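You operate a simulated robot arm through the tools that you are given. There is no shell and no other tool.

You are at the controls of a simulated robot arm. One attempt, no reset.

## Task
Serve two ladles of soup into the green bowl.
Fine: lid back on the pot, ladle back where it stood, and spill none. Set down upright: ladle.

Only the result counts: the job must be done as asked and must still hold three seconds after the hand-in. Knocking over, shifting, dropping, spilling or breaking anything else fails it. A push-on lid holds only when it is set on centred and level and pressed home; a screw cap is set on level and turned clockwise until tight.

## Robot
A 6-joint arm with a three-finger gripper, fixed in place. Base frame: the origin is on the floor under the middle of its stand, x ahead of it, y to its left, z up. Lengths are in mm, angles in degrees, forces in N, time in s.
It reaches about 1213 mm from its shoulder. Its first joint turns from -166.0 to 166.0 degrees. Payload 4.89 kg.
The TCP is the grasp point between the finger pads, 30 mm short of the fingertips. In the tool frame z runs along the fingers and y along their closing line. The gripper opens to 164 mm; its body begins 125 mm behind the TCP.
Orientation is told as [roll, pitch, yaw] about the base's x, y, z axes, in that order, counted from this pose: with the fingers straight down and closing along the base's y, the tool's x points along the base's -x, its y along +y and its z along -z.

## Interface
- The arm moves only by the tool apply_moves. Its argument "moves" is a list of rows, each a list of 7 numbers: the shift along the tool's x, y, z in units of 40 mm (1.0 is 40 mm), then the turn, a rotation vector about the tool's x, y, z in units of 8 degrees (1.0 is 8 degrees), then the closure, from 0 (fully open) to 1 (shut). In form: [[tx, ty, tz, rx, ry, rz, claw], ...]. A call has 1 to 20 rows; each row shifts and turns the commanded pose from where the row before left it, along the tool's axes as they then stand. A call with a number of a shift or a turn outside -1 to 1 is refused whole. Rows are played at 5 a second. More than 50 mm and 8.6 degrees between two rows, or a gripper value outside its range, and nothing of the call is played. Where a pose cannot be reached the arm comes as near as it can. A force on the tool above 90 N (or 10 N above the force at the start of the call, whichever is more), or a blocked arm, ends the call early, and 0.2 s more pass. The fingers move at their own pace (about 108 mm/s each) and stop on an object; they squeeze with about 43 N. The grip force told is the motor's: it shows also when the fingers shut on nothing. Time passes only in rows, and 0.2 s behind the last, so rows that do not move let the fingers close. The reply holds the time, the measured pose of the TCP, the force on the tool along the base axes, the opening and the grip force, in the units named above and with some noise, with the torque about the TCP (base axes, N m) and any sound that the robot's microphone picked up.
- Cameras (640 x 400 px; columns grow to the right, rows downward): "scene" is fixed at [391.6, 502.5, 1439.5]; the picture's right is [-0.65, -0.76, 0.00], its down [-0.33, 0.28, -0.90] and it looks along [0.69, -0.58, -0.44] (base axes); focal length 214 px, centre (320, 200). "wrist" rides on the gripper at [76, -2, -152] in the tool frame; the picture's right is [0.02, 1.00, 0.00], its down [-0.88, 0.02, -0.47] and it looks along [-0.47, 0.01, 0.88] (tool axes); focal length 247 px, centre (320, 200). There is no depth. A picture from a camera that has moved, and an enlarged one, comes with that camera's place and axes in the base frame and with its lens. The place of the scene camera against the robot may be out by one fixed shift of up to 25 mm in any direction.
- camera(camera): a new picture of that camera. No time passes.
- lift_body(by): moves the trunk up (or, below 0, down) by that many mm; the arm rides with it, the base frame stays. It gives what a move gives, with no picture.
- enlarge(camera, box): a new picture of the part [left, top, right, bottom] of that camera's present view, enlarged. No time passes.
- hand_in(): hands the job in; it is judged then, once.

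Places have to be worked out from the pictures, the camera data and where the tool is seen. Open the gripper and draw the arm clear of the work before you hand the job in, unless the task says otherwise.

The tools are called by a JSON object that holds its "method" and its "body". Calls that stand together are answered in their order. apply_moves: Moves the arm, as the interface text tells. Its arguments: {"type":"object","properties":{"moves":{"type":"array"}},"required":["moves"]} The other tools are called the same way: lift_body (by) moves the trunk up or down; camera (camera) takes a picture; enlarge (camera, box) takes an enlarged picture of a part of a camera's view; hand_in () hands the job in.

At the start:

```text
time_s: 0.0
ee_pos: [607.4, 118.8, 1334.9]
tcp_rot: [-0.1, 0.0, 0.1]
ft_force: [-0.2, 0.5, 0.7]
moment: [-0.04, 0.0, 0.0]
gripper_width: 164.1
grasp_force: 0.1
trunk travel left (down, up): [-175.0, 215.0]
```

scene: 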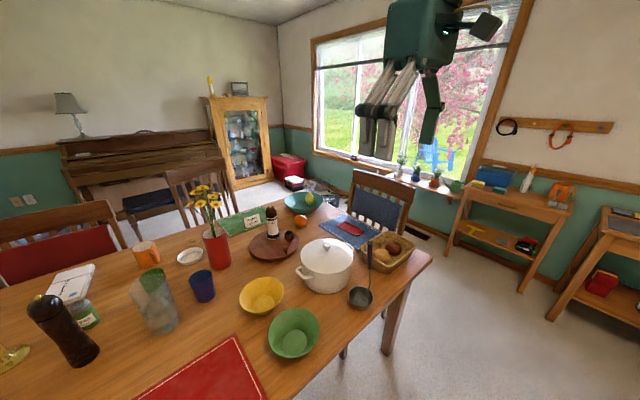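
wrist: 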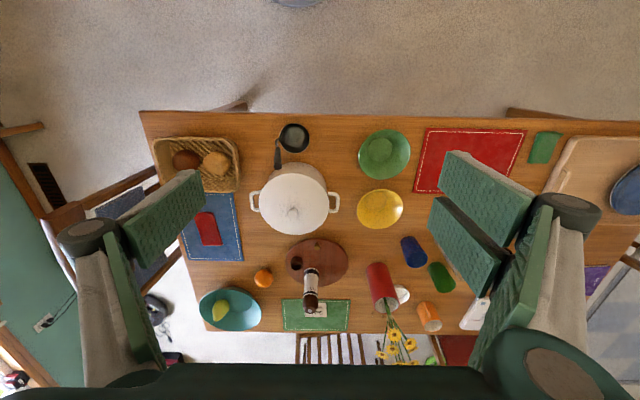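

I see the table with a white lidded pot, a black ladle standing beside it, and a green bowl. I'll look closer at the pot, ladle and bowl first.

{"method": "enlarge", "body": {"camera": "scene", "box": [230, 200, 440, 370]}}

{"method": "enlarge", "body": {"camera": "wrist", "box": [230, 100, 430, 260]}}

```text
2.35 times, centred on (335, 285) of scene
camera zoom: at [391.6, 502.5, 1439.5], right [-0.65, -0.76, 0.0], down [-0.33, 0.28, -0.9], along [0.69, -0.58, -0.44], focal length 505 px, centre (285, 0)
```

zoom: 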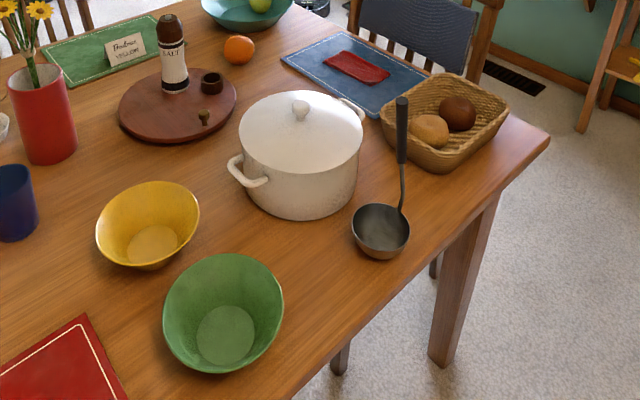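

```text
2.50 times, centred on (330, 180) of wrist
camera zoom: at [531.5, 118.3, 1486.9], right [-0.02, 1.0, 0.0], down [0.88, 0.02, 0.47], along [0.47, 0.01, -0.88], focal length 617 px, centre (295, 250)
```

zoom: 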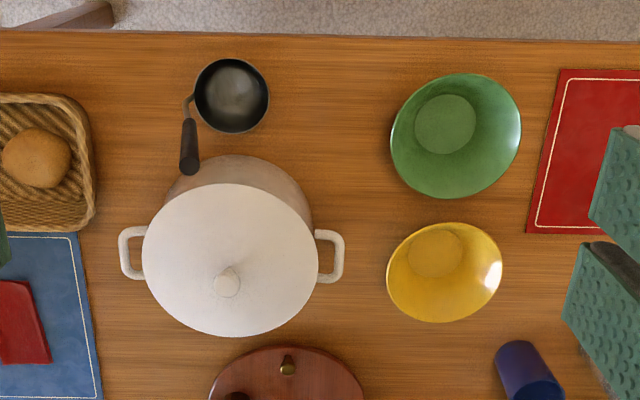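

The pot is roughly at x≈860, y≈55, and the ladle handle near (697, 43) with its top at about z≈1050. I'll zoom in further to get the ladle's shape and find free table space for the lid.

{"method": "enlarge", "body": {"camera": "scene", "box": [300, 225, 420, 320]}}

{"method": "enlarge", "body": {"camera": "scene", "box": [60, 220, 320, 400]}}

{"method": "enlarge", "body": {"camera": "wrist", "box": [265, 110, 345, 170]}}

{"method": "enlarge", "body": {"camera": "wrist", "box": [340, 100, 560, 240]}}

```text
4.21 times, centred on (360, 272) of scene
camera zoom: at [391.6, 502.5, 1439.5], right [-0.65, -0.76, 0.0], down [-0.33, 0.28, -0.9], along [0.69, -0.58, -0.44], focal length 903 px, centre (152, -105)
```

zoom: 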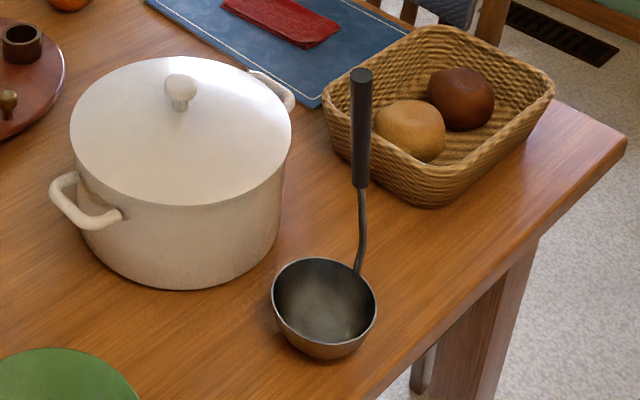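

```text
2.22 times, centred on (190, 310) of scene
camera zoom: at [391.6, 502.5, 1439.5], right [-0.65, -0.76, 0.0], down [-0.33, 0.28, -0.9], along [0.69, -0.58, -0.44], focal length 477 px, centre (609, -44)
```

zoom: 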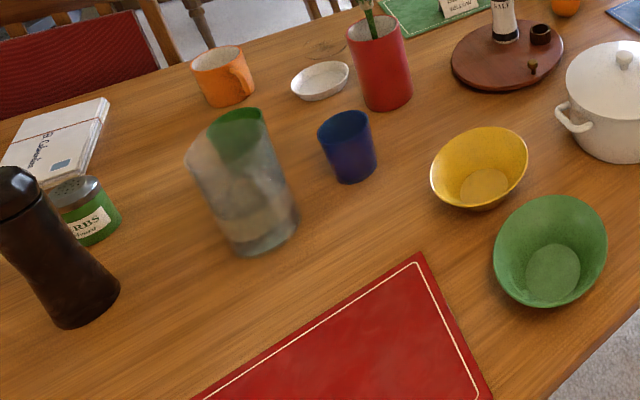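

```text
6.67 times, centred on (305, 140) of wrist
camera zoom: at [531.5, 118.3, 1486.9], right [-0.02, 1.0, 0.0], down [0.88, 0.02, 0.47], along [0.47, 0.01, -0.88], focal length 1646 px, centre (420, 600)
```

zoom: 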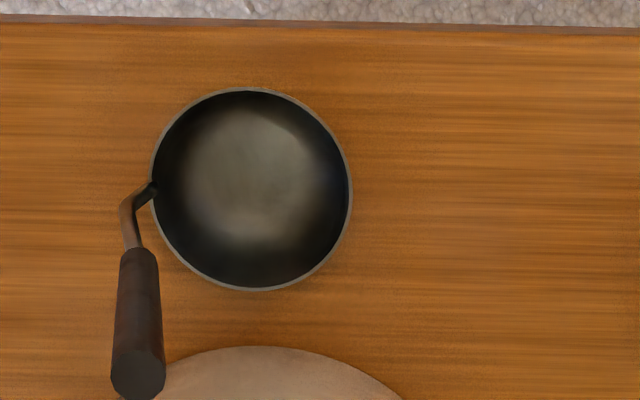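

```text
2.86 times, centred on (450, 170) of wrist
camera zoom: at [531.5, 118.3, 1486.9], right [-0.02, 1.0, 0.0], down [0.88, 0.02, 0.47], along [0.47, 0.01, -0.88], focal length 706 px, centre (-51, 286)
```

zoom: 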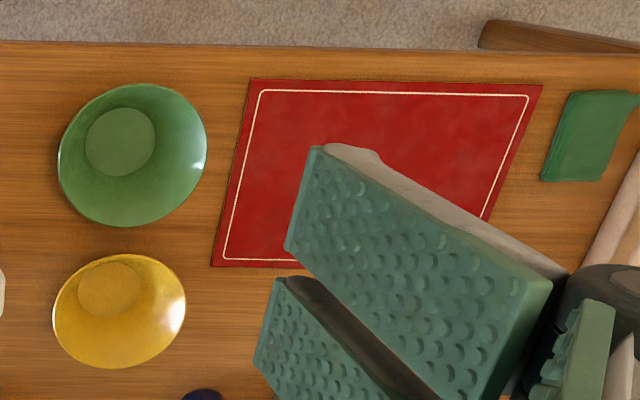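

The red placemat is empty, so it makes a good place to set the lid. There's also a clear glass pitcher further back to avoid. I'll move the wrist camera toward the pot to get a second viewpoint.

{"method": "apply_moves", "body": {"moves": [[-0.9, -0.37, 0.4, 0, 0, 0, 0], [-0.9, -0.37, 0.4, 0, 0, 0, 0], [-0.9, -0.37, 0.4, 0, 0, 0, 0], [-0.9, -0.37, 0.4, 0, 0, 0, 0], [0, 0, 0, 0, 0, 0, 0]]}}

{"method": "camera", "body": {"camera": "wrist"}}

{"method": "camera", "body": {"camera": "scene"}}

```text
time_s: 1.2
ee_pos: [752.3, 59.3, 1269.4]
tcp_rot: [0.0, -0.1, 0.0]
ft_force: [0.4, 0.4, -1.0]
moment: [0.02, 0.16, -0.03]
gripper_width: 163.9
grasp_force: 0.1
trunk travel left (down, up): [-175.0, 215.0]
```

```text
taken
camera wrist: at [675.9, 58.5, 1422.1], right [-0.02, 1.0, 0.0], down [0.88, 0.02, 0.47], along [0.47, 0.01, -0.88], focal length 247 px, centre (320, 200)
```

wrist: 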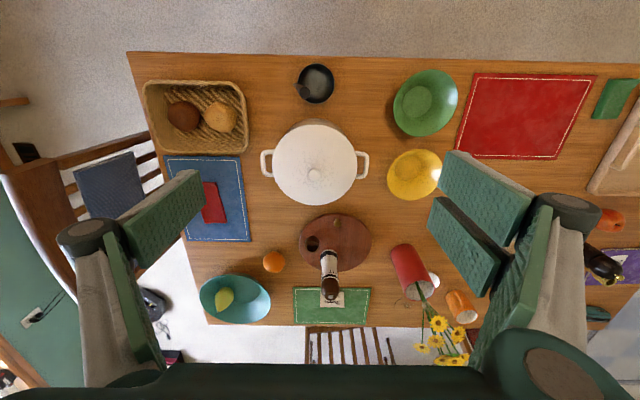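

```text
taken
```

scene: 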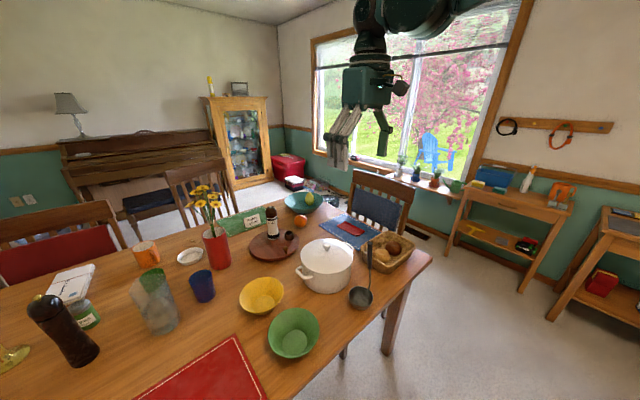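

Now I'll zoom in from this second wrist viewpoint to triangulate the pot, ladle and bowl.

{"method": "enlarge", "body": {"camera": "wrist", "box": [255, 105, 375, 215]}}

{"method": "enlarge", "body": {"camera": "wrist", "box": [280, 50, 360, 110]}}

{"method": "enlarge", "body": {"camera": "wrist", "box": [370, 55, 470, 145]}}

```text
3.64 times, centred on (315, 160) of wrist
camera zoom: at [675.9, 58.5, 1422.1], right [-0.02, 1.0, 0.0], down [0.88, 0.02, 0.47], along [0.47, 0.01, -0.88], focal length 898 px, centre (338, 346)
```

zoom: 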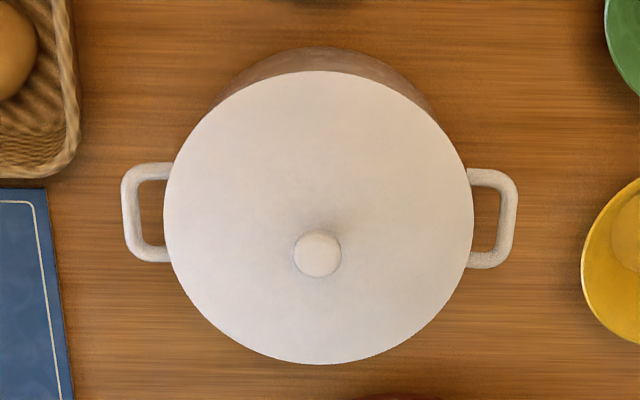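

```text
6.67 times, centred on (320, 80) of wrist
camera zoom: at [675.9, 58.5, 1422.1], right [-0.02, 1.0, 0.0], down [0.88, 0.02, 0.47], along [0.47, 0.01, -0.88], focal length 1646 px, centre (320, 1000)
```

zoom: 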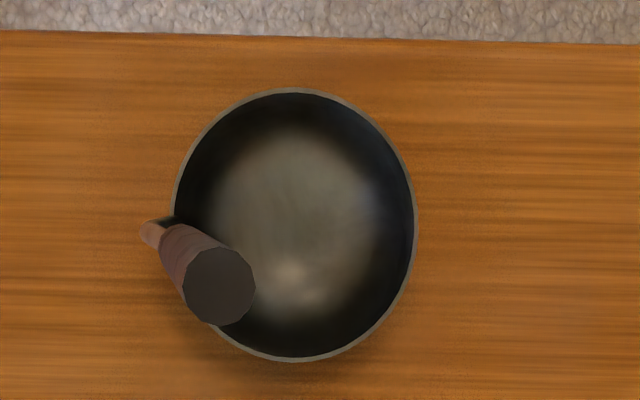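

```text
4.44 times, centred on (420, 100) of wrist
camera zoom: at [675.9, 58.5, 1422.1], right [-0.02, 1.0, 0.0], down [0.88, 0.02, 0.47], along [0.47, 0.01, -0.88], focal length 1098 px, centre (-124, 644)
```

zoom: 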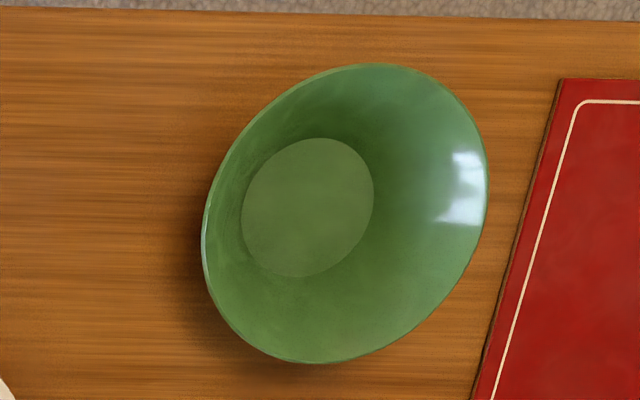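

From the two wrist views I get the table at z≈751, the ladle rim centre at (707, 50, 788) with an 84 mm diameter, and the handle top at (709, 36, 1010). The lid rim is at z≈850, centred near (891, 50), and the knob top at about z≈889. Next I'll check the shape of the fingertips.

{"method": "enlarge", "body": {"camera": "wrist", "box": [410, 130, 570, 330]}}

{"method": "enlarge", "body": {"camera": "wrist", "box": [60, 140, 240, 320]}}

{"method": "enlarge", "body": {"camera": "scene", "box": [310, 0, 450, 190]}}

```text
2.00 times, centred on (490, 230) of wrist
camera zoom: at [675.9, 58.5, 1422.1], right [-0.02, 1.0, 0.0], down [0.88, 0.02, 0.47], along [0.47, 0.01, -0.88], focal length 494 px, centre (-20, 140)
```

zoom: 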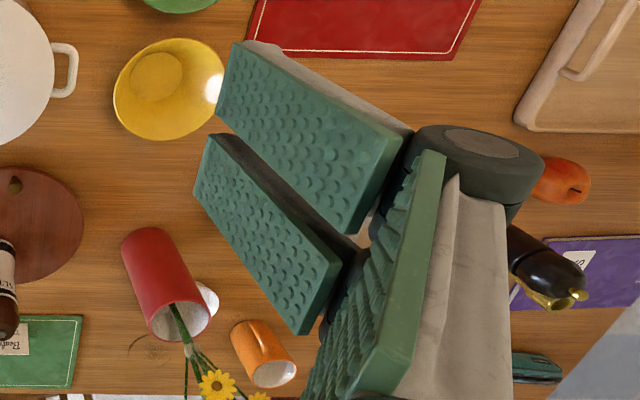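

```text
2.22 times, centred on (150, 230) of wrist
camera zoom: at [675.9, 58.5, 1422.1], right [-0.02, 1.0, 0.0], down [0.88, 0.02, 0.47], along [0.47, 0.01, -0.88], focal length 549 px, centre (698, 133)
```

zoom: 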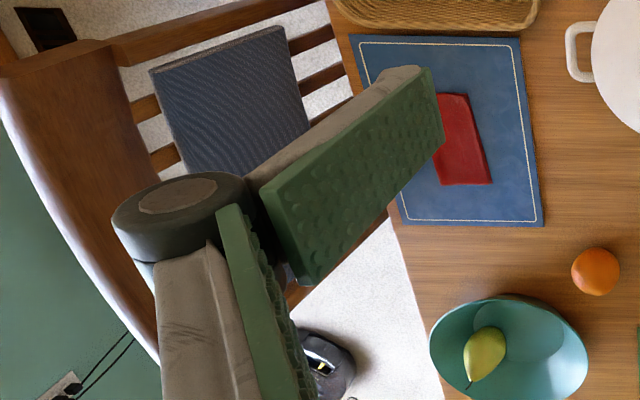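

```text
2.11 times, centred on (380, 95) of scene
camera zoom: at [391.6, 502.5, 1439.5], right [-0.65, -0.76, 0.0], down [-0.33, 0.28, -0.9], along [0.69, -0.58, -0.44], focal length 452 px, centre (194, 421)
```

zoom: 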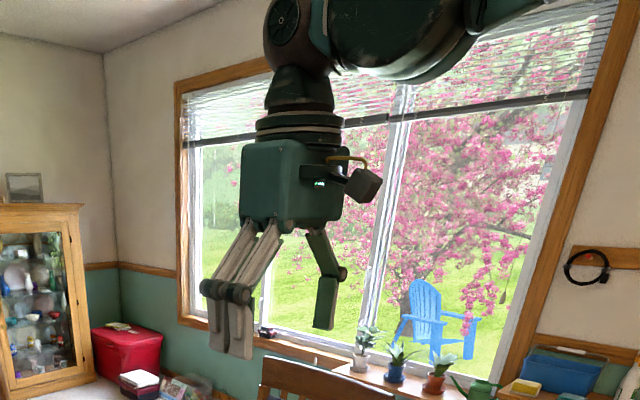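

The two-finger pads are about 30 mm wide each with a gap of about 10 mm. Next I'll hover above the lid knob at an estimated (893, 50) with the fingers half closed, and check the alignment.

{"method": "apply_moves", "body": {"moves": [[-0.503, -0.033, 0.784, 0, 0, 0, 0.2], [-0.503, -0.033, 0.784, 0, 0, 0, 0.3], [-0.503, -0.033, 0.784, 0, 0, 0, 0.4], [-0.503, -0.033, 0.784, 0, 0, 0, 0.45], [-0.503, -0.033, 0.784, 0, 0, 0, 0.45], [-0.503, -0.033, 0.784, 0, 0, 0, 0.45], [-0.503, -0.033, 0.784, 0, 0, 0, 0.45], [0, 0, 0, 0, 0, 0, 0.45]]}}

{"method": "camera", "body": {"camera": "wrist"}}

{"method": "camera", "body": {"camera": "scene"}}

```text
time_s: 3.0
ee_pos: [891.7, 51.6, 1050.4]
tcp_rot: [0.0, 0.0, 0.0]
ft_force: [-0.7, -0.6, -0.2]
moment: [-0.06, 0.08, 0.02]
gripper_width: 90.1
grasp_force: 0.1
trunk travel left (down, up): [-175.0, 215.0]
```

```text
taken
camera wrist: at [816.3, 49.9, 1202.2], right [-0.02, 1.0, 0.0], down [0.88, 0.02, 0.47], along [0.47, 0.01, -0.88], focal length 247 px, centre (320, 200)
```

wrist: 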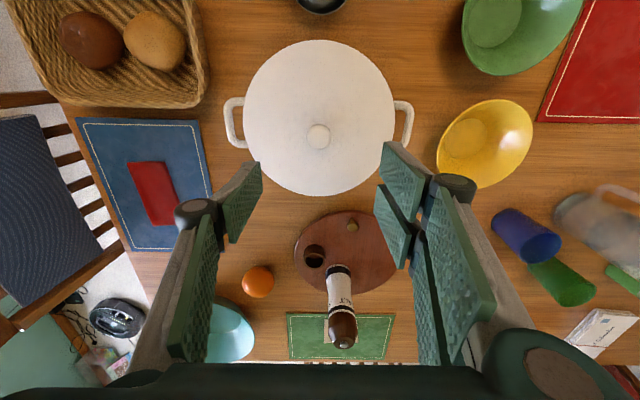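

```text
taken
```

scene: 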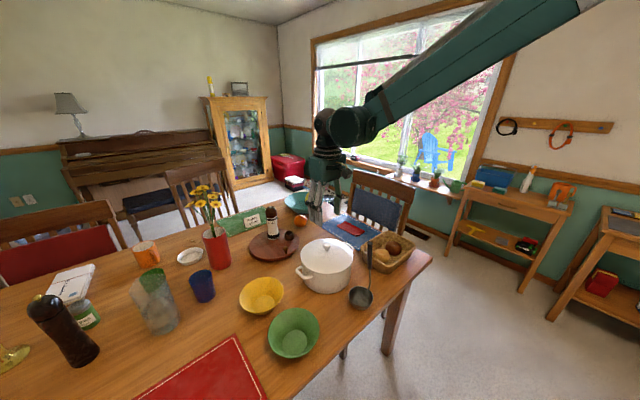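

{"method": "enlarge", "body": {"camera": "wrist", "box": [220, 30, 420, 200]}}

{"method": "enlarge", "body": {"camera": "scene", "box": [270, 170, 390, 300]}}

```text
2.35 times, centred on (320, 115) of wrist
camera zoom: at [816.3, 49.9, 1202.2], right [-0.02, 1.0, 0.0], down [0.88, 0.02, 0.47], along [0.47, 0.01, -0.88], focal length 581 px, centre (320, 400)
```

zoom: 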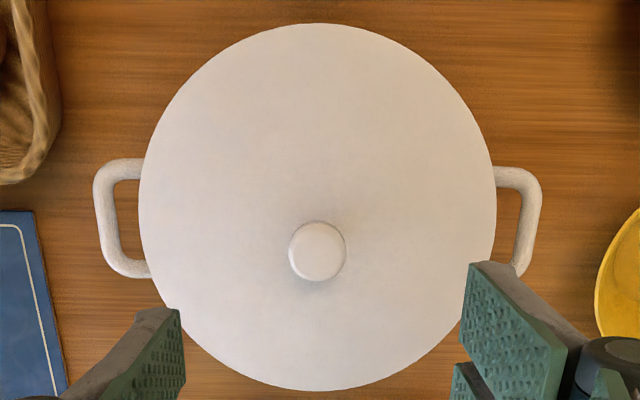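

```text
3.08 times, centred on (330, 235) of scene
camera zoom: at [391.6, 502.5, 1439.5], right [-0.65, -0.76, 0.0], down [-0.33, 0.28, -0.9], along [0.69, -0.58, -0.44], focal length 660 px, centre (289, 92)
```

zoom: 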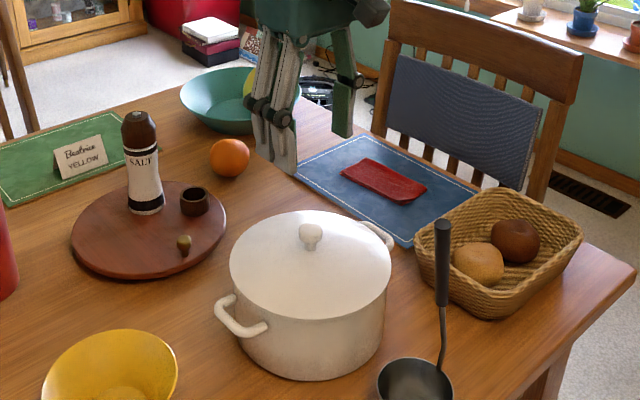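

The knob is now fixed at about (891, 50), top z≈892, and the gripper is directly above it. I'll descend with the last part slow, so the fingertips stop just above the lid dome.

{"method": "apply_moves", "body": {"moves": [[0, -0.04, 0.95, 0, 0, 0, 0.55], [0, 0, 0.95, 0, 0, 0, 0.55], [0, 0, 0.95, 0, 0, 0, 0.55], [0, 0, 0.25, 0, 0, 0, 0.55], [0, 0, 0.25, 0, 0, 0, 0.55], [0, 0, 0.25, 0, 0, 0, 0.55], [0, 0, 0.2, 0, 0, 0, 0.55], [0, 0, 0, 0, 0, 0, 0.55]]}}

{"method": "camera", "body": {"camera": "wrist"}}

{"method": "enlarge", "body": {"camera": "scene", "box": [270, 170, 390, 300]}}

```text
time_s: 4.8
ee_pos: [891.1, 48.5, 901.1]
tcp_rot: [0.0, -0.2, 0.0]
ft_force: [3.9, 2.5, 50.1]
moment: [0.32, -0.48, 0.06]
gripper_width: 75.9
grasp_force: 2.9
trunk travel left (down, up): [-175.0, 215.0]
```

```text
taken
camera wrist: at [814.2, 47.9, 1054.6], right [-0.02, 1.0, 0.0], down [0.88, 0.02, 0.48], along [0.48, 0.01, -0.88], focal length 247 px, centre (320, 200)
```

wrist: 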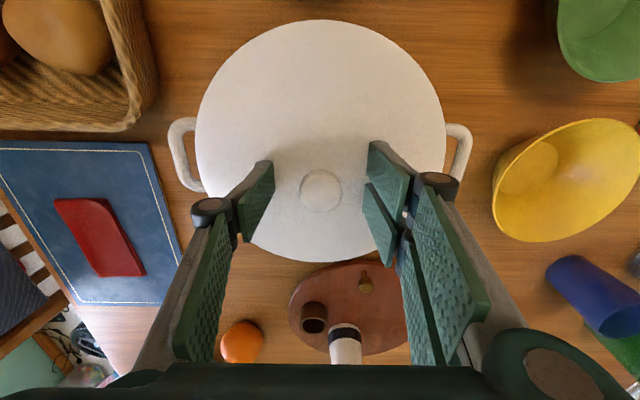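

```text
3.08 times, centred on (330, 235) of scene
camera zoom: at [391.6, 502.5, 1439.5], right [-0.65, -0.76, 0.0], down [-0.33, 0.28, -0.9], along [0.69, -0.58, -0.44], focal length 660 px, centre (289, 92)
```

zoom: 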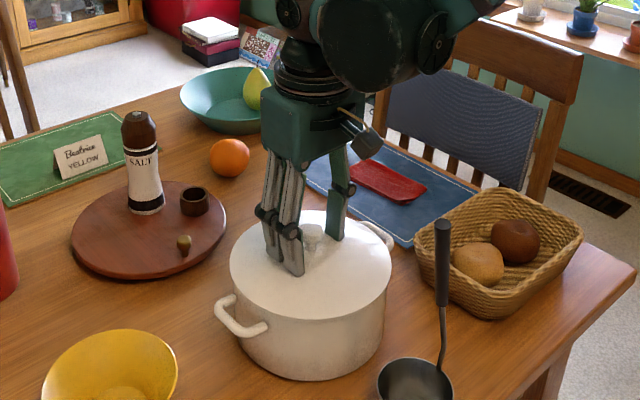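

The force is 50 N upward: the fingertips have just touched the lid dome at z≈871. I'll back off about 7 mm and then close gently on the knob.

{"method": "apply_moves", "body": {"moves": [[0, 0, -0.18, 0, 0, 0, 0.55], [0, 0, 0, 0, 0, 0, 0.55]]}}

```text
time_s: 5.4
ee_pos: [891.3, 49.4, 905.3]
tcp_rot: [0.0, -0.1, -0.1]
ft_force: [-0.5, -0.3, 0.3]
moment: [0.03, -0.04, 0.02]
gripper_width: 73.8
grasp_force: 0.1
trunk travel left (down, up): [-175.0, 215.0]
```

The contact has cleared. Now I'll close on the knob.

{"method": "apply_moves", "body": {"moves": [[0, 0, 0, 0, 0, 0, 0.7], [0, 0, 0, 0, 0, 0, 0.78], [0, 0, 0, 0, 0, 0, 0.84], [0, 0, 0, 0, 0, 0, 0.9], [0, 0, 0, 0, 0, 0, 0.95], [0, 0, 0, 0, 0, 0, 1], [0, 0, 0, 0, 0, 0, 1]]}}

{"method": "camera", "body": {"camera": "wrist"}}

{"method": "enlarge", "body": {"camera": "scene", "box": [270, 170, 390, 300]}}

```text
time_s: 7.0
ee_pos: [890.7, 49.0, 906.2]
tcp_rot: [0.0, -0.1, 0.0]
ft_force: [0.5, 7.2, 24.3]
moment: [0.25, 0.08, -0.15]
gripper_width: 27.3
grasp_force: 42.6
trunk travel left (down, up): [-175.0, 215.0]
```

```text
taken
camera wrist: at [815.7, 48.3, 1058.7], right [-0.02, 1.0, 0.0], down [0.88, 0.02, 0.47], along [0.47, 0.01, -0.88], focal length 247 px, centre (320, 200)
```

wrist: 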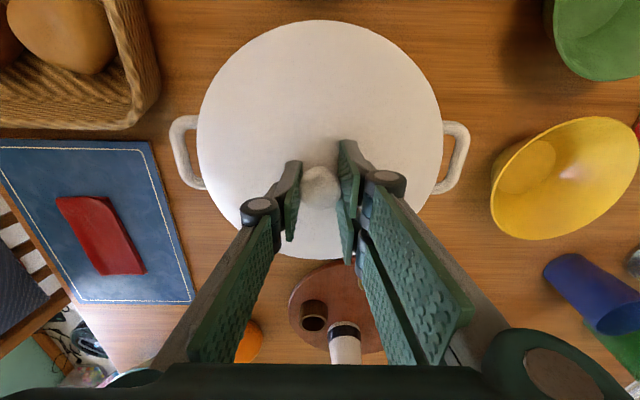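

```text
3.08 times, centred on (330, 235) of scene
camera zoom: at [391.6, 502.5, 1439.5], right [-0.65, -0.76, 0.0], down [-0.33, 0.28, -0.9], along [0.69, -0.58, -0.44], focal length 660 px, centre (289, 92)
```

zoom: 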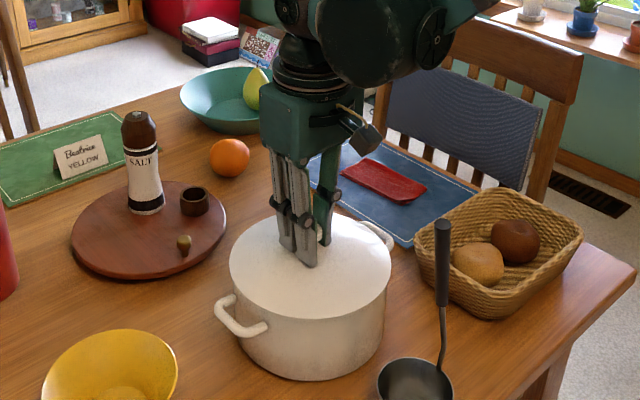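

The grip is on the knob at 27 mm and 43 N. I'll lift slowly, straight up.

{"method": "apply_moves", "body": {"moves": [[0, 0, -0.1, 0, 0, 0, 1], [0, 0, -0.15, 0, 0, 0, 1], [0, 0, -0.2, 0, 0, 0, 1], [0, 0, -0.3, 0, 0, 0, 1], [0, 0, -0.4, 0, 0, 0, 1], [0, 0, 0, 0, 0, 0, 1]]}}

{"method": "camera", "body": {"camera": "wrist"}}

{"method": "enlarge", "body": {"camera": "scene", "box": [270, 170, 390, 300]}}

```text
time_s: 8.4
ee_pos: [892.1, 48.7, 952.2]
tcp_rot: [-0.1, 0.0, 0.1]
ft_force: [-0.1, -0.2, -4.6]
moment: [0.01, -0.01, -0.01]
gripper_width: 27.1
grasp_force: 43.4
trunk travel left (down, up): [-175.0, 215.0]
```

```text
taken
camera wrist: at [816.4, 47.7, 1104.4], right [-0.02, 1.0, 0.0], down [0.88, 0.02, 0.47], along [0.47, 0.01, -0.88], focal length 247 px, centre (320, 200)
```

wrist: 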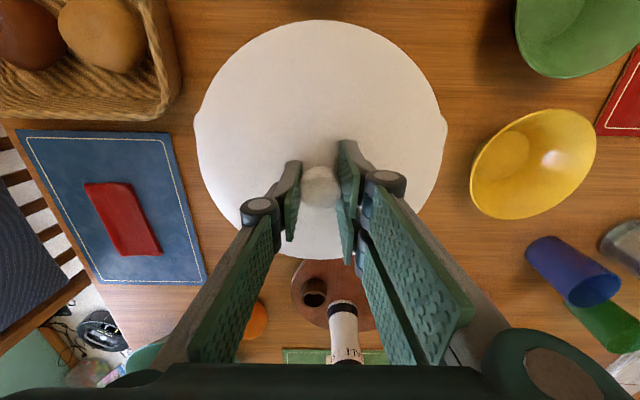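

```text
3.08 times, centred on (330, 235) of scene
camera zoom: at [391.6, 502.5, 1439.5], right [-0.65, -0.76, 0.0], down [-0.33, 0.28, -0.9], along [0.69, -0.58, -0.44], focal length 660 px, centre (289, 92)
```

zoom: 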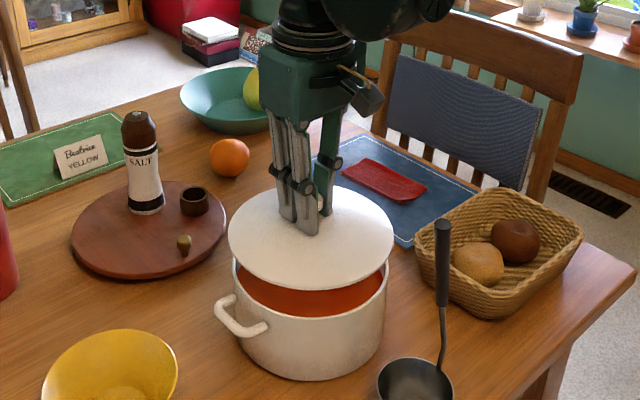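

The lid is up (about 0.5 kg) and the orange soup surface shows in the pot. I'll raise the lid a bit more and carry it to the red placemat, aiming for (776, 590).

{"method": "apply_moves", "body": {"moves": [[0, 0, -0.5, 0, 0, 0, 1], [0, 0, -0.5, 0, 0, 0, 1], [0.04, 0.2, -0.4, 0, 0, 0, 1], [0.1, 0.45, -0.2, 0, 0, 0, 1], [0.15, 0.7, 0, 0, 0, 0, 1], [0.19, 0.9, 0, 0, 0, 0, 1], [0.19, 0.9, 0, 0, 0, 0, 1], [0.19, 0.9, 0, 0, 0, 0, 1], [0.19, 0.9, 0, 0, 0, 0, 1], [0.19, 0.9, 0, 0, 0, 0, 1], [0.19, 0.9, 0, 0, 0, 0, 1], [0.19, 0.9, 0, 0, 0, 0, 1], [0.19, 0.9, 0, 0, 0, 0, 1], [0.19, 0.9, 0, 0, 0, 0, 1], [0.19, 0.9, 0, 0, 0, 0, 1], [0.19, 0.9, 0, 0, 0, 0, 1], [0.19, 0.9, 0, 0, 0, 0, 1], [0.15, 0.7, 0, 0, 0, 0, 1], [0.1, 0.45, 0, 0, 0, 0, 1], [0.03, 0.2, 0, 0, 0, 0, 1]]}}

{"method": "camera", "body": {"camera": "wrist"}}

{"method": "camera", "body": {"camera": "scene"}}

```text
time_s: 12.6
ee_pos: [779.0, 590.1, 1015.6]
tcp_rot: [0.1, 0.0, 0.0]
ft_force: [0.2, -1.4, -4.7]
moment: [-0.02, 0.0, 0.01]
gripper_width: 27.2
grasp_force: 43.1
trunk travel left (down, up): [-175.0, 215.0]
```

```text
taken
camera wrist: at [702.5, 589.4, 1168.0], right [-0.02, 1.0, 0.0], down [0.88, 0.02, 0.47], along [0.47, 0.01, -0.88], focal length 247 px, centre (320, 200)
```

wrist: 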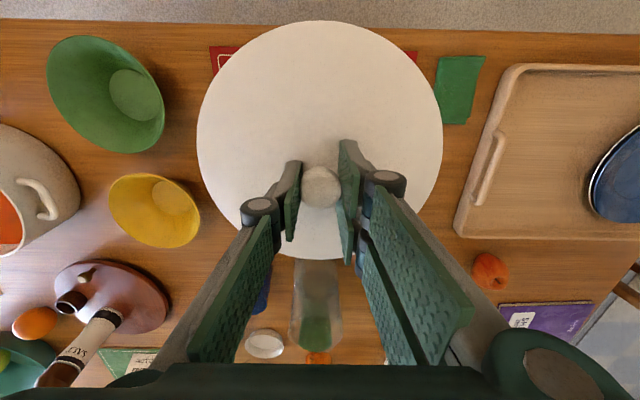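

```text
taken
```

scene: 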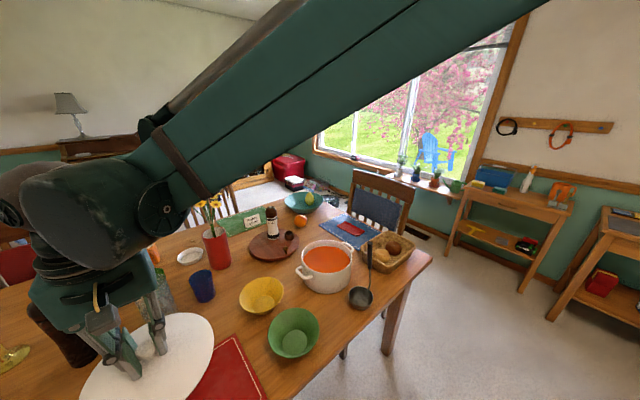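

The lid is above the placemat with clear space around it. I'll descend to just above the surface, then take small steps down while watching the force.

{"method": "apply_moves", "body": {"moves": [[0, 0, 0.4, 0, 0, 0, 1], [0, 0, 0.8, 0, 0, 0, 1], [0, 0, 0.9, 0, 0, 0, 1], [0, 0, 0.9, 0, 0, 0, 1], [0, 0, 0.8, 0, 0, 0, 1], [0, 0, 0.4, 0, 0, 0, 1], [0, 0, 0.2, 0, 0, 0, 1], [0, 0, 0, 0, 0, 0, 1]]}}

{"method": "camera", "body": {"camera": "wrist"}}

{"method": "enlarge", "body": {"camera": "scene", "box": [40, 250, 300, 400]}}

```text
time_s: 14.4
ee_pos: [779.4, 589.0, 838.8]
tcp_rot: [0.0, 0.0, -0.1]
ft_force: [-0.5, 0.7, -3.8]
moment: [0.0, 0.01, 0.02]
gripper_width: 27.0
grasp_force: 42.7
trunk travel left (down, up): [-175.0, 215.0]
```

```text
taken
camera wrist: at [702.8, 588.1, 991.9], right [-0.02, 1.0, 0.0], down [0.88, 0.02, 0.47], along [0.47, 0.01, -0.88], focal length 247 px, centre (320, 200)
```

wrist: 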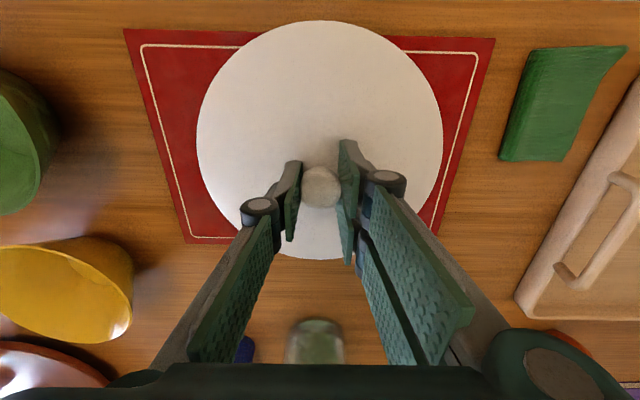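

```text
2.46 times, centred on (170, 325) of scene
camera zoom: at [391.6, 502.5, 1439.5], right [-0.65, -0.76, 0.0], down [-0.33, 0.28, -0.9], along [0.69, -0.58, -0.44], focal length 528 px, centre (689, -108)
```

zoom: 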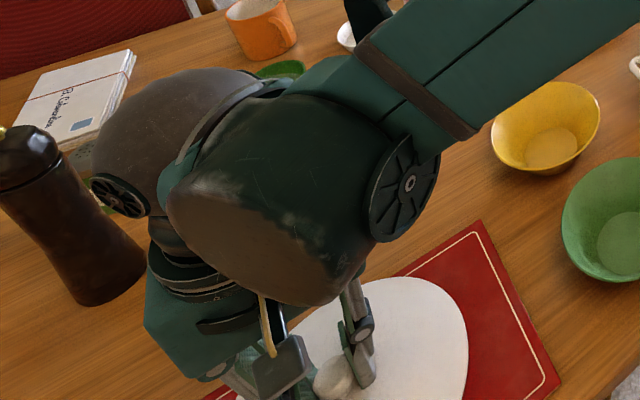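

{"method": "apply_moves", "body": {"moves": [[0, 0, 0.1, 0, 0, 0, 1], [0, 0, 0.1, 0, 0, 0, 1], [0, 0, 0.1, 0, 0, 0, 1], [0, 0, 0.1, 0, 0, 0, 1], [0, 0, 0, 0, 0, 0, 1]]}}

```text
time_s: 15.6
ee_pos: [777.9, 589.9, 823.3]
tcp_rot: [0.0, 0.0, 0.0]
ft_force: [-0.3, -0.4, -3.9]
moment: [-0.01, -0.01, 0.0]
gripper_width: 27.5
grasp_force: 43.3
trunk travel left (down, up): [-175.0, 215.0]
```

No contact yet at z=823. I'll keep stepping down in small increments.

{"method": "apply_moves", "body": {"moves": [[0, 0, 0.06, 0, 0, 0, 1], [0, 0, 0.06, 0, 0, 0, 1], [0, 0, 0.06, 0, 0, 0, 1], [0, 0, 0, 0, 0, 0, 1]]}}

```text
time_s: 16.6
ee_pos: [777.1, 588.8, 815.3]
tcp_rot: [0.1, -0.1, 0.1]
ft_force: [-0.7, 0.2, -3.8]
moment: [0.0, -0.02, -0.01]
gripper_width: 27.1
grasp_force: 43.0
trunk travel left (down, up): [-175.0, 215.0]
```

{"method": "apply_moves", "body": {"moves": [[0, 0, 0.05, 0, 0, 0, 1], [0, 0, 0.05, 0, 0, 0, 1], [0, 0, 0, 0, 0, 0, 1]]}}

```text
time_s: 17.4
ee_pos: [777.5, 589.0, 813.7]
tcp_rot: [0.1, 0.0, 0.0]
ft_force: [1.1, 1.1, 10.2]
moment: [0.08, -0.2, -0.06]
gripper_width: 27.3
grasp_force: 42.6
trunk travel left (down, up): [-175.0, 215.0]
```

Contact made at z≈814 with about 10 N, so the lid is resting on the placemat. I'll release and rise straight up.

{"method": "apply_moves", "body": {"moves": [[0, 0, 0, 0, 0, 0, 0.8], [0, 0, 0, 0, 0, 0, 0.7], [0, 0, 0, 0, 0, 0, 0.6], [0, 0, -0.2, 0, 0, 0, 0.55], [0, 0, -0.5, 0, 0, 0, 0.5], [0, 0, -0.8, 0, 0, 0, 0.5], [0, 0, -0.9, 0, 0, 0, 0.5], [0, 0, -0.9, 0, 0, 0, 0.5], [0, 0, -0.9, 0, 0, 0, 0.5], [0, 0, -0.9, 0, 0, 0, 0.5], [0, 0, 0, 0, 0, 0, 0.5]]}}

{"method": "camera", "body": {"camera": "wrist"}}

{"method": "camera", "body": {"camera": "scene"}}

```text
time_s: 19.8
ee_pos: [779.1, 588.6, 1017.1]
tcp_rot: [0.0, 0.0, 0.0]
ft_force: [0.1, -1.0, 0.4]
moment: [0.0, -0.06, 0.02]
gripper_width: 82.0
grasp_force: 0.0
trunk travel left (down, up): [-175.0, 215.0]
```

```text
taken
camera wrist: at [702.9, 587.8, 1169.3], right [-0.02, 1.0, 0.0], down [0.88, 0.02, 0.47], along [0.47, 0.01, -0.88], focal length 247 px, centre (320, 200)
```

wrist: 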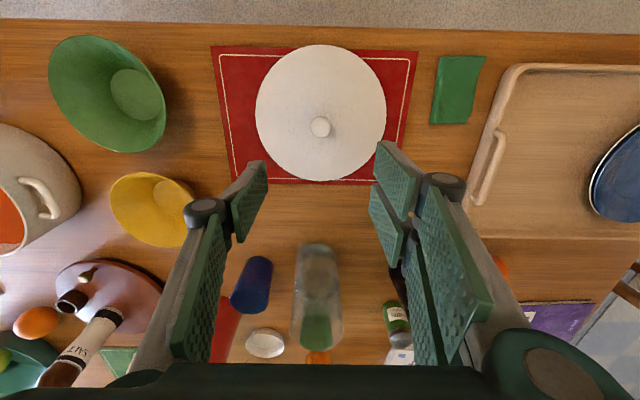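

```text
taken
```

scene: 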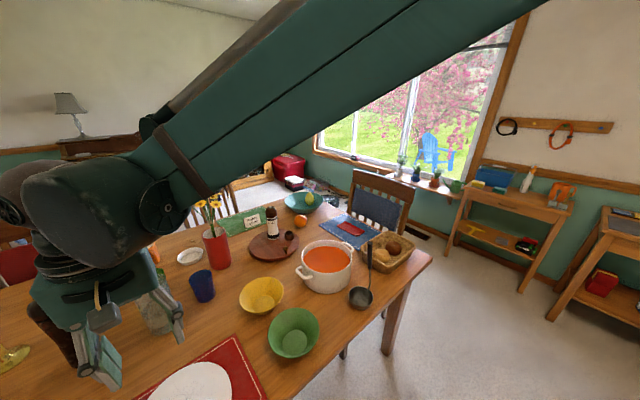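

The lid sits level on the placemat with its knob at about (778, 589). Next I'll move the arm toward the robot side above the ladle at a safe height, ready to turn the gripper for a horizontal grasp.

{"method": "apply_moves", "body": {"moves": [[0.2, -0.4, -0.8, 0, 0, 0, 0.5], [0.22, -0.6, -0.6, 0, 0, 0, 0.5], [0.22, -0.85, -0.3, 0, 0, 0, 0.4], [0.22, -0.9, -0.2, 0, 0, 0, 0.3], [0.22, -0.9, -0.2, 0, 0, 0, 0.3], [0.22, -0.9, -0.2, 0, 0, 0, 0.3], [0.22, -0.9, -0.2, 0, 0, 0, 0.3], [0.22, -0.9, -0.2, 0, 0, 0, 0.3], [0.22, -0.9, -0.2, 0, 0, 0, 0.3], [0.22, -0.9, -0.2, 0, 0, 0, 0.3], [0.22, -0.9, -0.2, 0, 0, 0, 0.3], [0.22, -0.9, -0.2, 0, 0, 0, 0.3], [0.22, -0.9, 0, 0, 0, 0, 0.3], [0.22, -0.9, 0, 0, 0, 0, 0.3], [0.22, -0.9, 0, 0, 0, 0, 0.3], [0.22, -0.9, 0, 0, 0, 0, 0.3], [0, -0.15, 0, 0, 0, 0, 0.3]]}}

{"method": "enlarge", "body": {"camera": "scene", "box": [230, 200, 440, 370]}}

{"method": "camera", "body": {"camera": "scene"}}

{"method": "camera", "body": {"camera": "wrist"}}

```text
time_s: 23.4
ee_pos: [638.1, 41.6, 1155.8]
tcp_rot: [0.1, 0.1, -0.1]
ft_force: [0.9, 0.7, 0.8]
moment: [-0.01, -0.07, 0.0]
gripper_width: 114.7
grasp_force: 0.0
trunk travel left (down, up): [-175.0, 215.0]
```

```text
2.35 times, centred on (335, 285) of scene
camera zoom: at [391.6, 502.5, 1439.5], right [-0.65, -0.76, 0.0], down [-0.33, 0.28, -0.9], along [0.69, -0.58, -0.44], focal length 505 px, centre (285, 0)
```

zoom: 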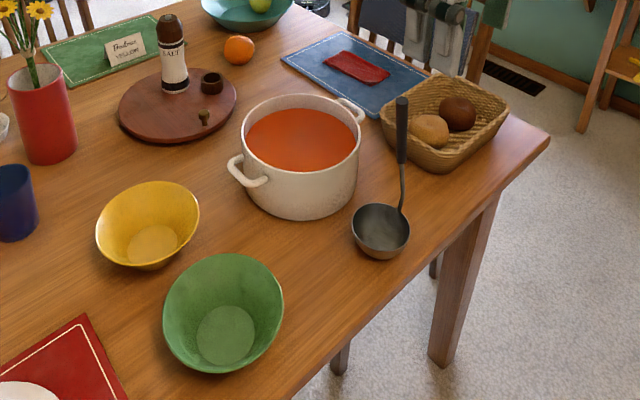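

```text
taken
```

scene: 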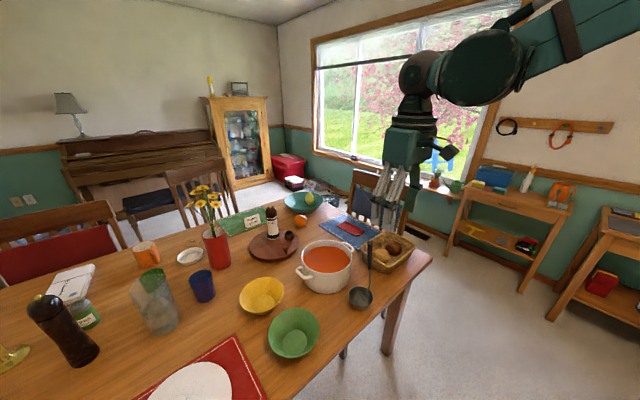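

```text
taken
camera wrist: at [561.8, 40.2, 1309.2], right [-0.02, 1.0, 0.0], down [0.88, 0.02, 0.47], along [0.47, 0.01, -0.88], focal length 247 px, centre (320, 200)
```

wrist: 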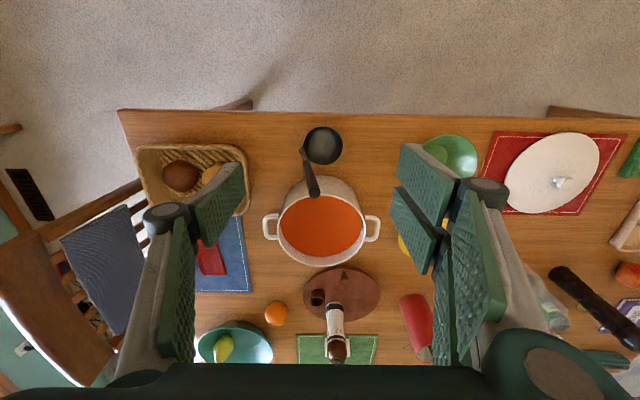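

{"method": "enlarge", "body": {"camera": "wrist", "box": [260, 115, 400, 265]}}

{"method": "enlarge", "body": {"camera": "scene", "box": [285, 225, 385, 320]}}

```text
2.67 times, centred on (330, 190) of wrist
camera zoom: at [561.8, 40.2, 1309.2], right [-0.02, 1.0, 0.0], down [0.88, 0.02, 0.47], along [0.47, 0.01, -0.88], focal length 659 px, centre (293, 227)
```

zoom: 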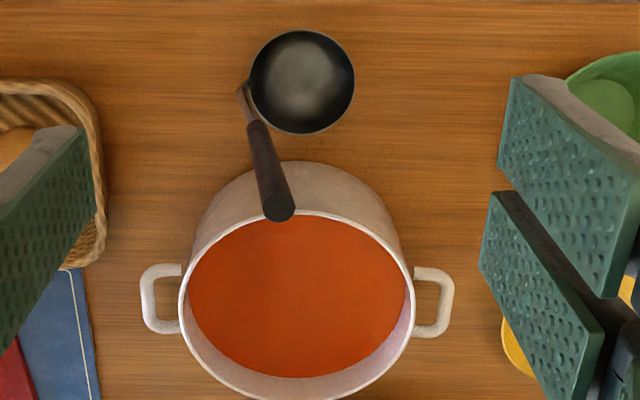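

```text
4.21 times, centred on (335, 272) of scene
camera zoom: at [391.6, 502.5, 1439.5], right [-0.65, -0.76, 0.0], down [-0.33, 0.28, -0.9], along [0.69, -0.58, -0.44], focal length 903 px, centre (257, -105)
```

zoom: 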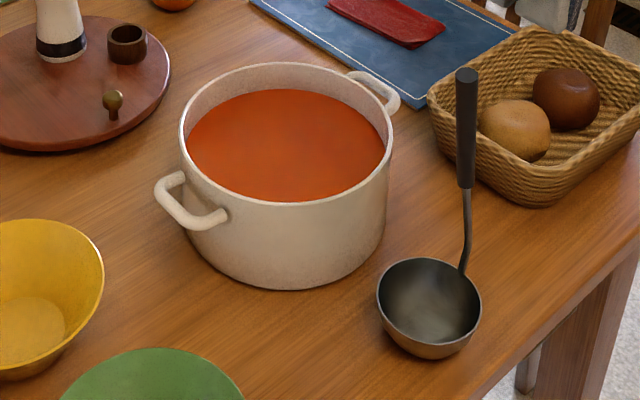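

The soup surface is at about z≈817 inside a pot of about 97 mm inner radius, and I'd put the pot bottom near 755. I'll yaw the gripper 180° here so the camera ends up on top once the fingers point forward.

{"method": "apply_moves", "body": {"moves": [[0, 0, 0, 0, 0, 1, 0.3], [0, 0, 0, 0, 0, 1, 0.3], [0, 0, 0, 0, 0, 1, 0.3], [0, 0, 0, 0, 0, 1, 0.3], [0, 0, 0, 0, 0, 1, 0.3], [0, 0, 0, 0, 0, 1, 0.3], [0, 0, 0, 0, 0, 1, 0.3], [0, 0, 0, 0, 0, 1, 0.3], [0, 0, 0, 0, 0, 1, 0.3], [0, 0, 0, 0, 0, 1, 0.3], [0, 0, 0, 0, 0, 1, 0.3]]}}

```text
time_s: 25.8
ee_pos: [636.8, 40.4, 1156.6]
tcp_rot: [0.0, -0.1, -88.2]
ft_force: [-0.1, 0.5, -0.5]
moment: [0.0, 0.01, 0.02]
gripper_width: 115.1
grasp_force: 0.1
trunk travel left (down, up): [-175.0, 215.0]
```

The yaw is going smoothly. I'll continue to 180°.

{"method": "apply_moves", "body": {"moves": [[0, 0, 0, 0, 0, 1, 0.3], [0, 0, 0, 0, 0, 1, 0.3], [0, 0, 0, 0, 0, 1, 0.3], [0, 0, 0, 0, 0, 1, 0.3], [0, 0, 0, 0, 0, 1, 0.3], [0, 0, 0, 0, 0, 1, 0.3], [0, 0, 0, 0, 0, 1, 0.3], [0, 0, 0, 0, 0, 1, 0.3], [0, 0, 0, 0, 0, 1, 0.3], [0, 0, 0, 0, 0, 1, 0.3], [0, 0, 0, 0, 0, 1, 0.3], [0, 0, 0, 0, 0, 0.5, 0.3], [0, 0, 0, 0, 0, 0, 0.3]]}}

{"method": "camera", "body": {"camera": "scene"}}

```text
time_s: 28.6
ee_pos: [638.2, 20.2, 1156.5]
tcp_rot: [-0.5, 0.1, -170.9]
ft_force: [0.1, 1.5, 0.2]
moment: [-0.11, -0.03, -0.02]
gripper_width: 114.7
grasp_force: 0.1
out of reach, approached as far as the arm can: row 11, 12
trunk travel left (down, up): [-175.0, 215.0]
```

```text
taken
```

scene: 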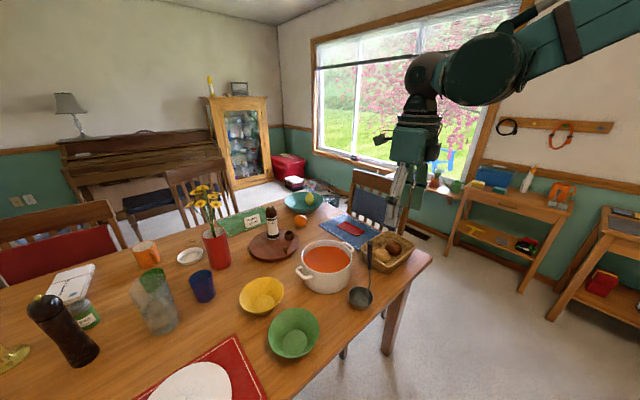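

The wrist joint hits its limit near 174°, so a flipped grasp would be too close to the limit. I'll unwind the yaw and use the unflipped orientation, with the camera below, which leaves plenty of joint margin for tipping the ladle.

{"method": "apply_moves", "body": {"moves": [[0, 0, 0, 0, 0, -1, 0.3], [0, 0, 0, 0, 0, -1, 0.3], [0, 0, 0, 0, 0, -1, 0.3], [0, 0, 0, 0, 0, -1, 0.3], [0, 0, 0, 0, 0, -1, 0.3], [0, 0, 0, 0, 0, -1, 0.3], [0, 0, 0, 0, 0, -1, 0.3], [0, 0, 0, 0, 0, -1, 0.3], [0, 0, 0, 0, 0, -1, 0.3], [0, 0, 0, 0, 0, -1, 0.3], [0, 0, 0, 0, 0, -1, 0.3], [0, 0, 0, 0, 0, -1, 0.3], [0, 0, 0, 0, 0, -1, 0.3], [0, 0, 0, 0, 0, -1, 0.3], [0, 0, 0, 0, 0, -1, 0.3], [0, 0, 0, 0, 0, -1, 0.3], [0, 0, 0, 0, 0, -1, 0.3], [0, 0, 0, 0, 0, -1, 0.3], [0, 0, 0, 0, 0, 0, 0.3]]}}

```text
time_s: 32.6
ee_pos: [638.9, 19.9, 1156.9]
tcp_rot: [0.5, 0.3, -26.7]
ft_force: [-0.4, 1.0, -0.6]
moment: [0.02, 0.03, 0.02]
gripper_width: 115.1
grasp_force: 0.1
trunk travel left (down, up): [-175.0, 215.0]
```

{"method": "apply_moves", "body": {"moves": [[0, 0, 0, 0, 0, -1, 0.3], [0, 0, 0, 0, 0, -1, 0.3], [0, 0, 0, 0, 0, -1, 0.3], [0, 0, 0, 0, 0, -0.33, 0.3], [0, 0, 0, 0, -0.5, 0, 0.3], [0, 0, 0, 0, -1, 0, 0.3], [0, 0, 0, 0, -1, 0, 0.3], [0, 0, 0, 0, -1, 0, 0.3], [0, 0, 0, 0, -1, 0, 0.3], [0, 0, 0, 0, -1, 0, 0.3], [0, 0, 0, 0, 0, 0, 0.3]]}}

{"method": "camera", "body": {"camera": "scene"}}

```text
time_s: 35.0
ee_pos: [638.8, 18.7, 1155.6]
tcp_rot: [0.8, -44.0, -0.9]
ft_force: [-0.8, 0.1, 0.8]
moment: [-0.02, 0.01, 0.01]
gripper_width: 114.9
grasp_force: 0.0
trunk travel left (down, up): [-175.0, 215.0]
```

```text
taken
```

scene: 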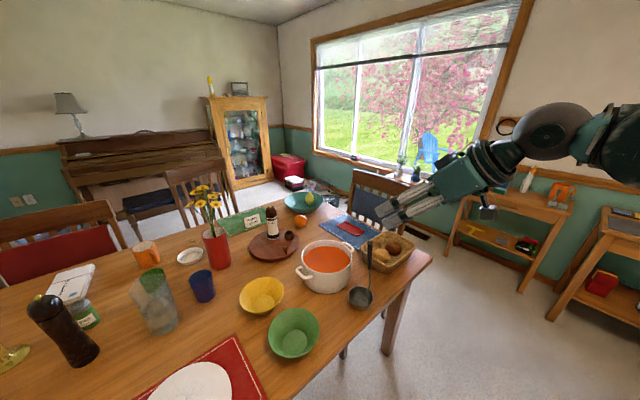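

The gripper is at 44° pitch and moving fine. I'll continue to horizontal.

{"method": "apply_moves", "body": {"moves": [[0, 0, 0, 0, -1, 0, 0.3], [0, 0, 0, 0, -1, 0, 0.3], [0, 0, 0, 0, -1, 0, 0.3], [0, 0, 0, 0, -1, 0, 0.3], [0, 0, 0, 0, -1, 0, 0.3], [0, 0, 0, 0, -0.7, 0, 0.3], [0, 0, 0, 0, 0, 0, 0.3]]}}

{"method": "camera", "body": {"camera": "scene"}}

{"method": "camera", "body": {"camera": "wrist"}}

```text
time_s: 36.6
ee_pos: [639.3, 18.8, 1170.8]
tcp_rot: [13.3, -87.7, -13.9]
ft_force: [-1.1, 0.3, 0.9]
moment: [0.01, 0.03, -0.01]
gripper_width: 115.1
grasp_force: 0.0
out of reach, approached as far as the arm can: row 6
trunk travel left (down, up): [-175.0, 215.0]
```

```text
taken
```

scene: 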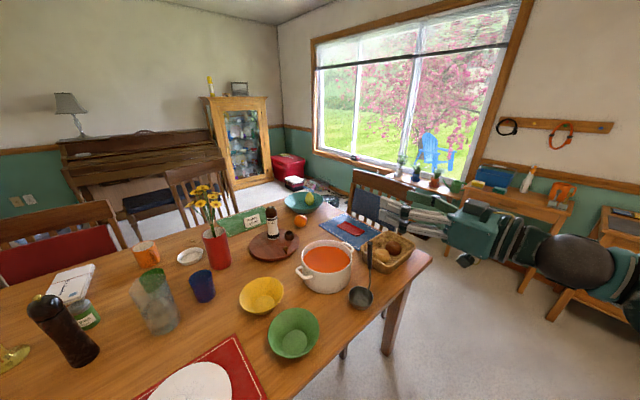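

```text
taken
camera wrist: at [485.0, 18.9, 1100.1], right [0.01, 1.0, -0.01], down [-0.44, 0.01, 0.9], along [0.9, 0.0, 0.44], focal length 247 px, centre (320, 200)
```

wrist: 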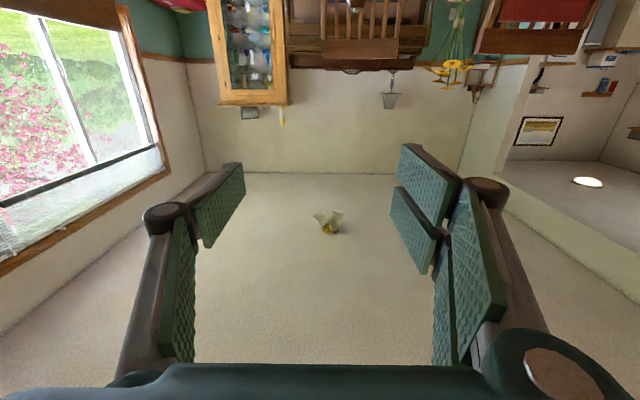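

The fingers are nearly horizontal (about 88°), but the arm is folded close to its limit here. I'll move down and slightly forward, where the arm should have more room, and then fine-tune the orientation.

{"method": "apply_moves", "body": {"moves": [[0.6, 0, 0, 0, 0, 0, 0.3], [0.6, 0, 0, 0, 0, 0, 0.3], [0.6, 0, 0, 0, 0, 0, 0.3], [0.6, 0, 0, 0, -0.1, 0, 0.3], [0.5, 0, 0, 0, -0.15, 0, 0.3], [0, 0, 0, 0, 0, 0, 0.3]]}}

{"method": "camera", "body": {"camera": "wrist"}}

{"method": "camera", "body": {"camera": "scene"}}

```text
time_s: 38.0
ee_pos: [655.1, 19.7, 1187.2]
tcp_rot: [158.9, -88.4, -159.2]
ft_force: [0.0, -0.6, -0.7]
moment: [0.01, 0.0, -0.04]
gripper_width: 114.6
grasp_force: 0.1
out of reach, approached as far as the arm can: row 1, 2, 3, 4, 5
trunk travel left (down, up): [-175.0, 215.0]
```

```text
taken
camera wrist: at [505.6, 20.1, 1106.6], right [0.0, 1.0, -0.01], down [-0.5, 0.01, 0.87], along [0.87, 0.0, 0.5], focal length 247 px, centre (320, 200)
```

wrist: 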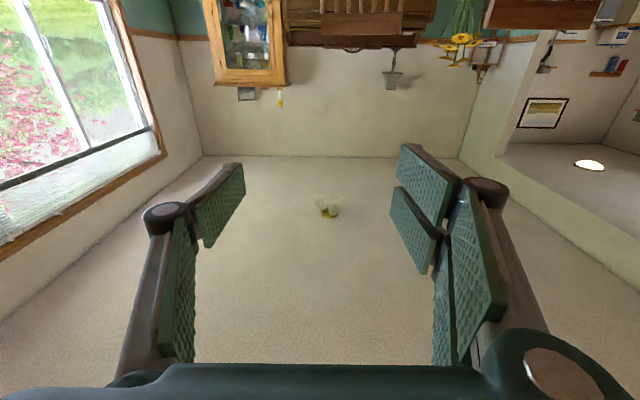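

```text
taken
```

scene: 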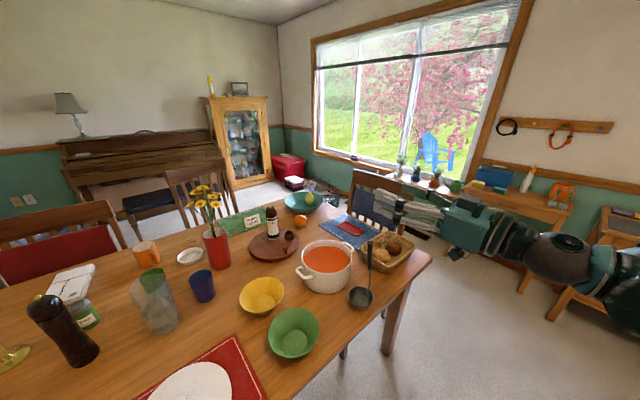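

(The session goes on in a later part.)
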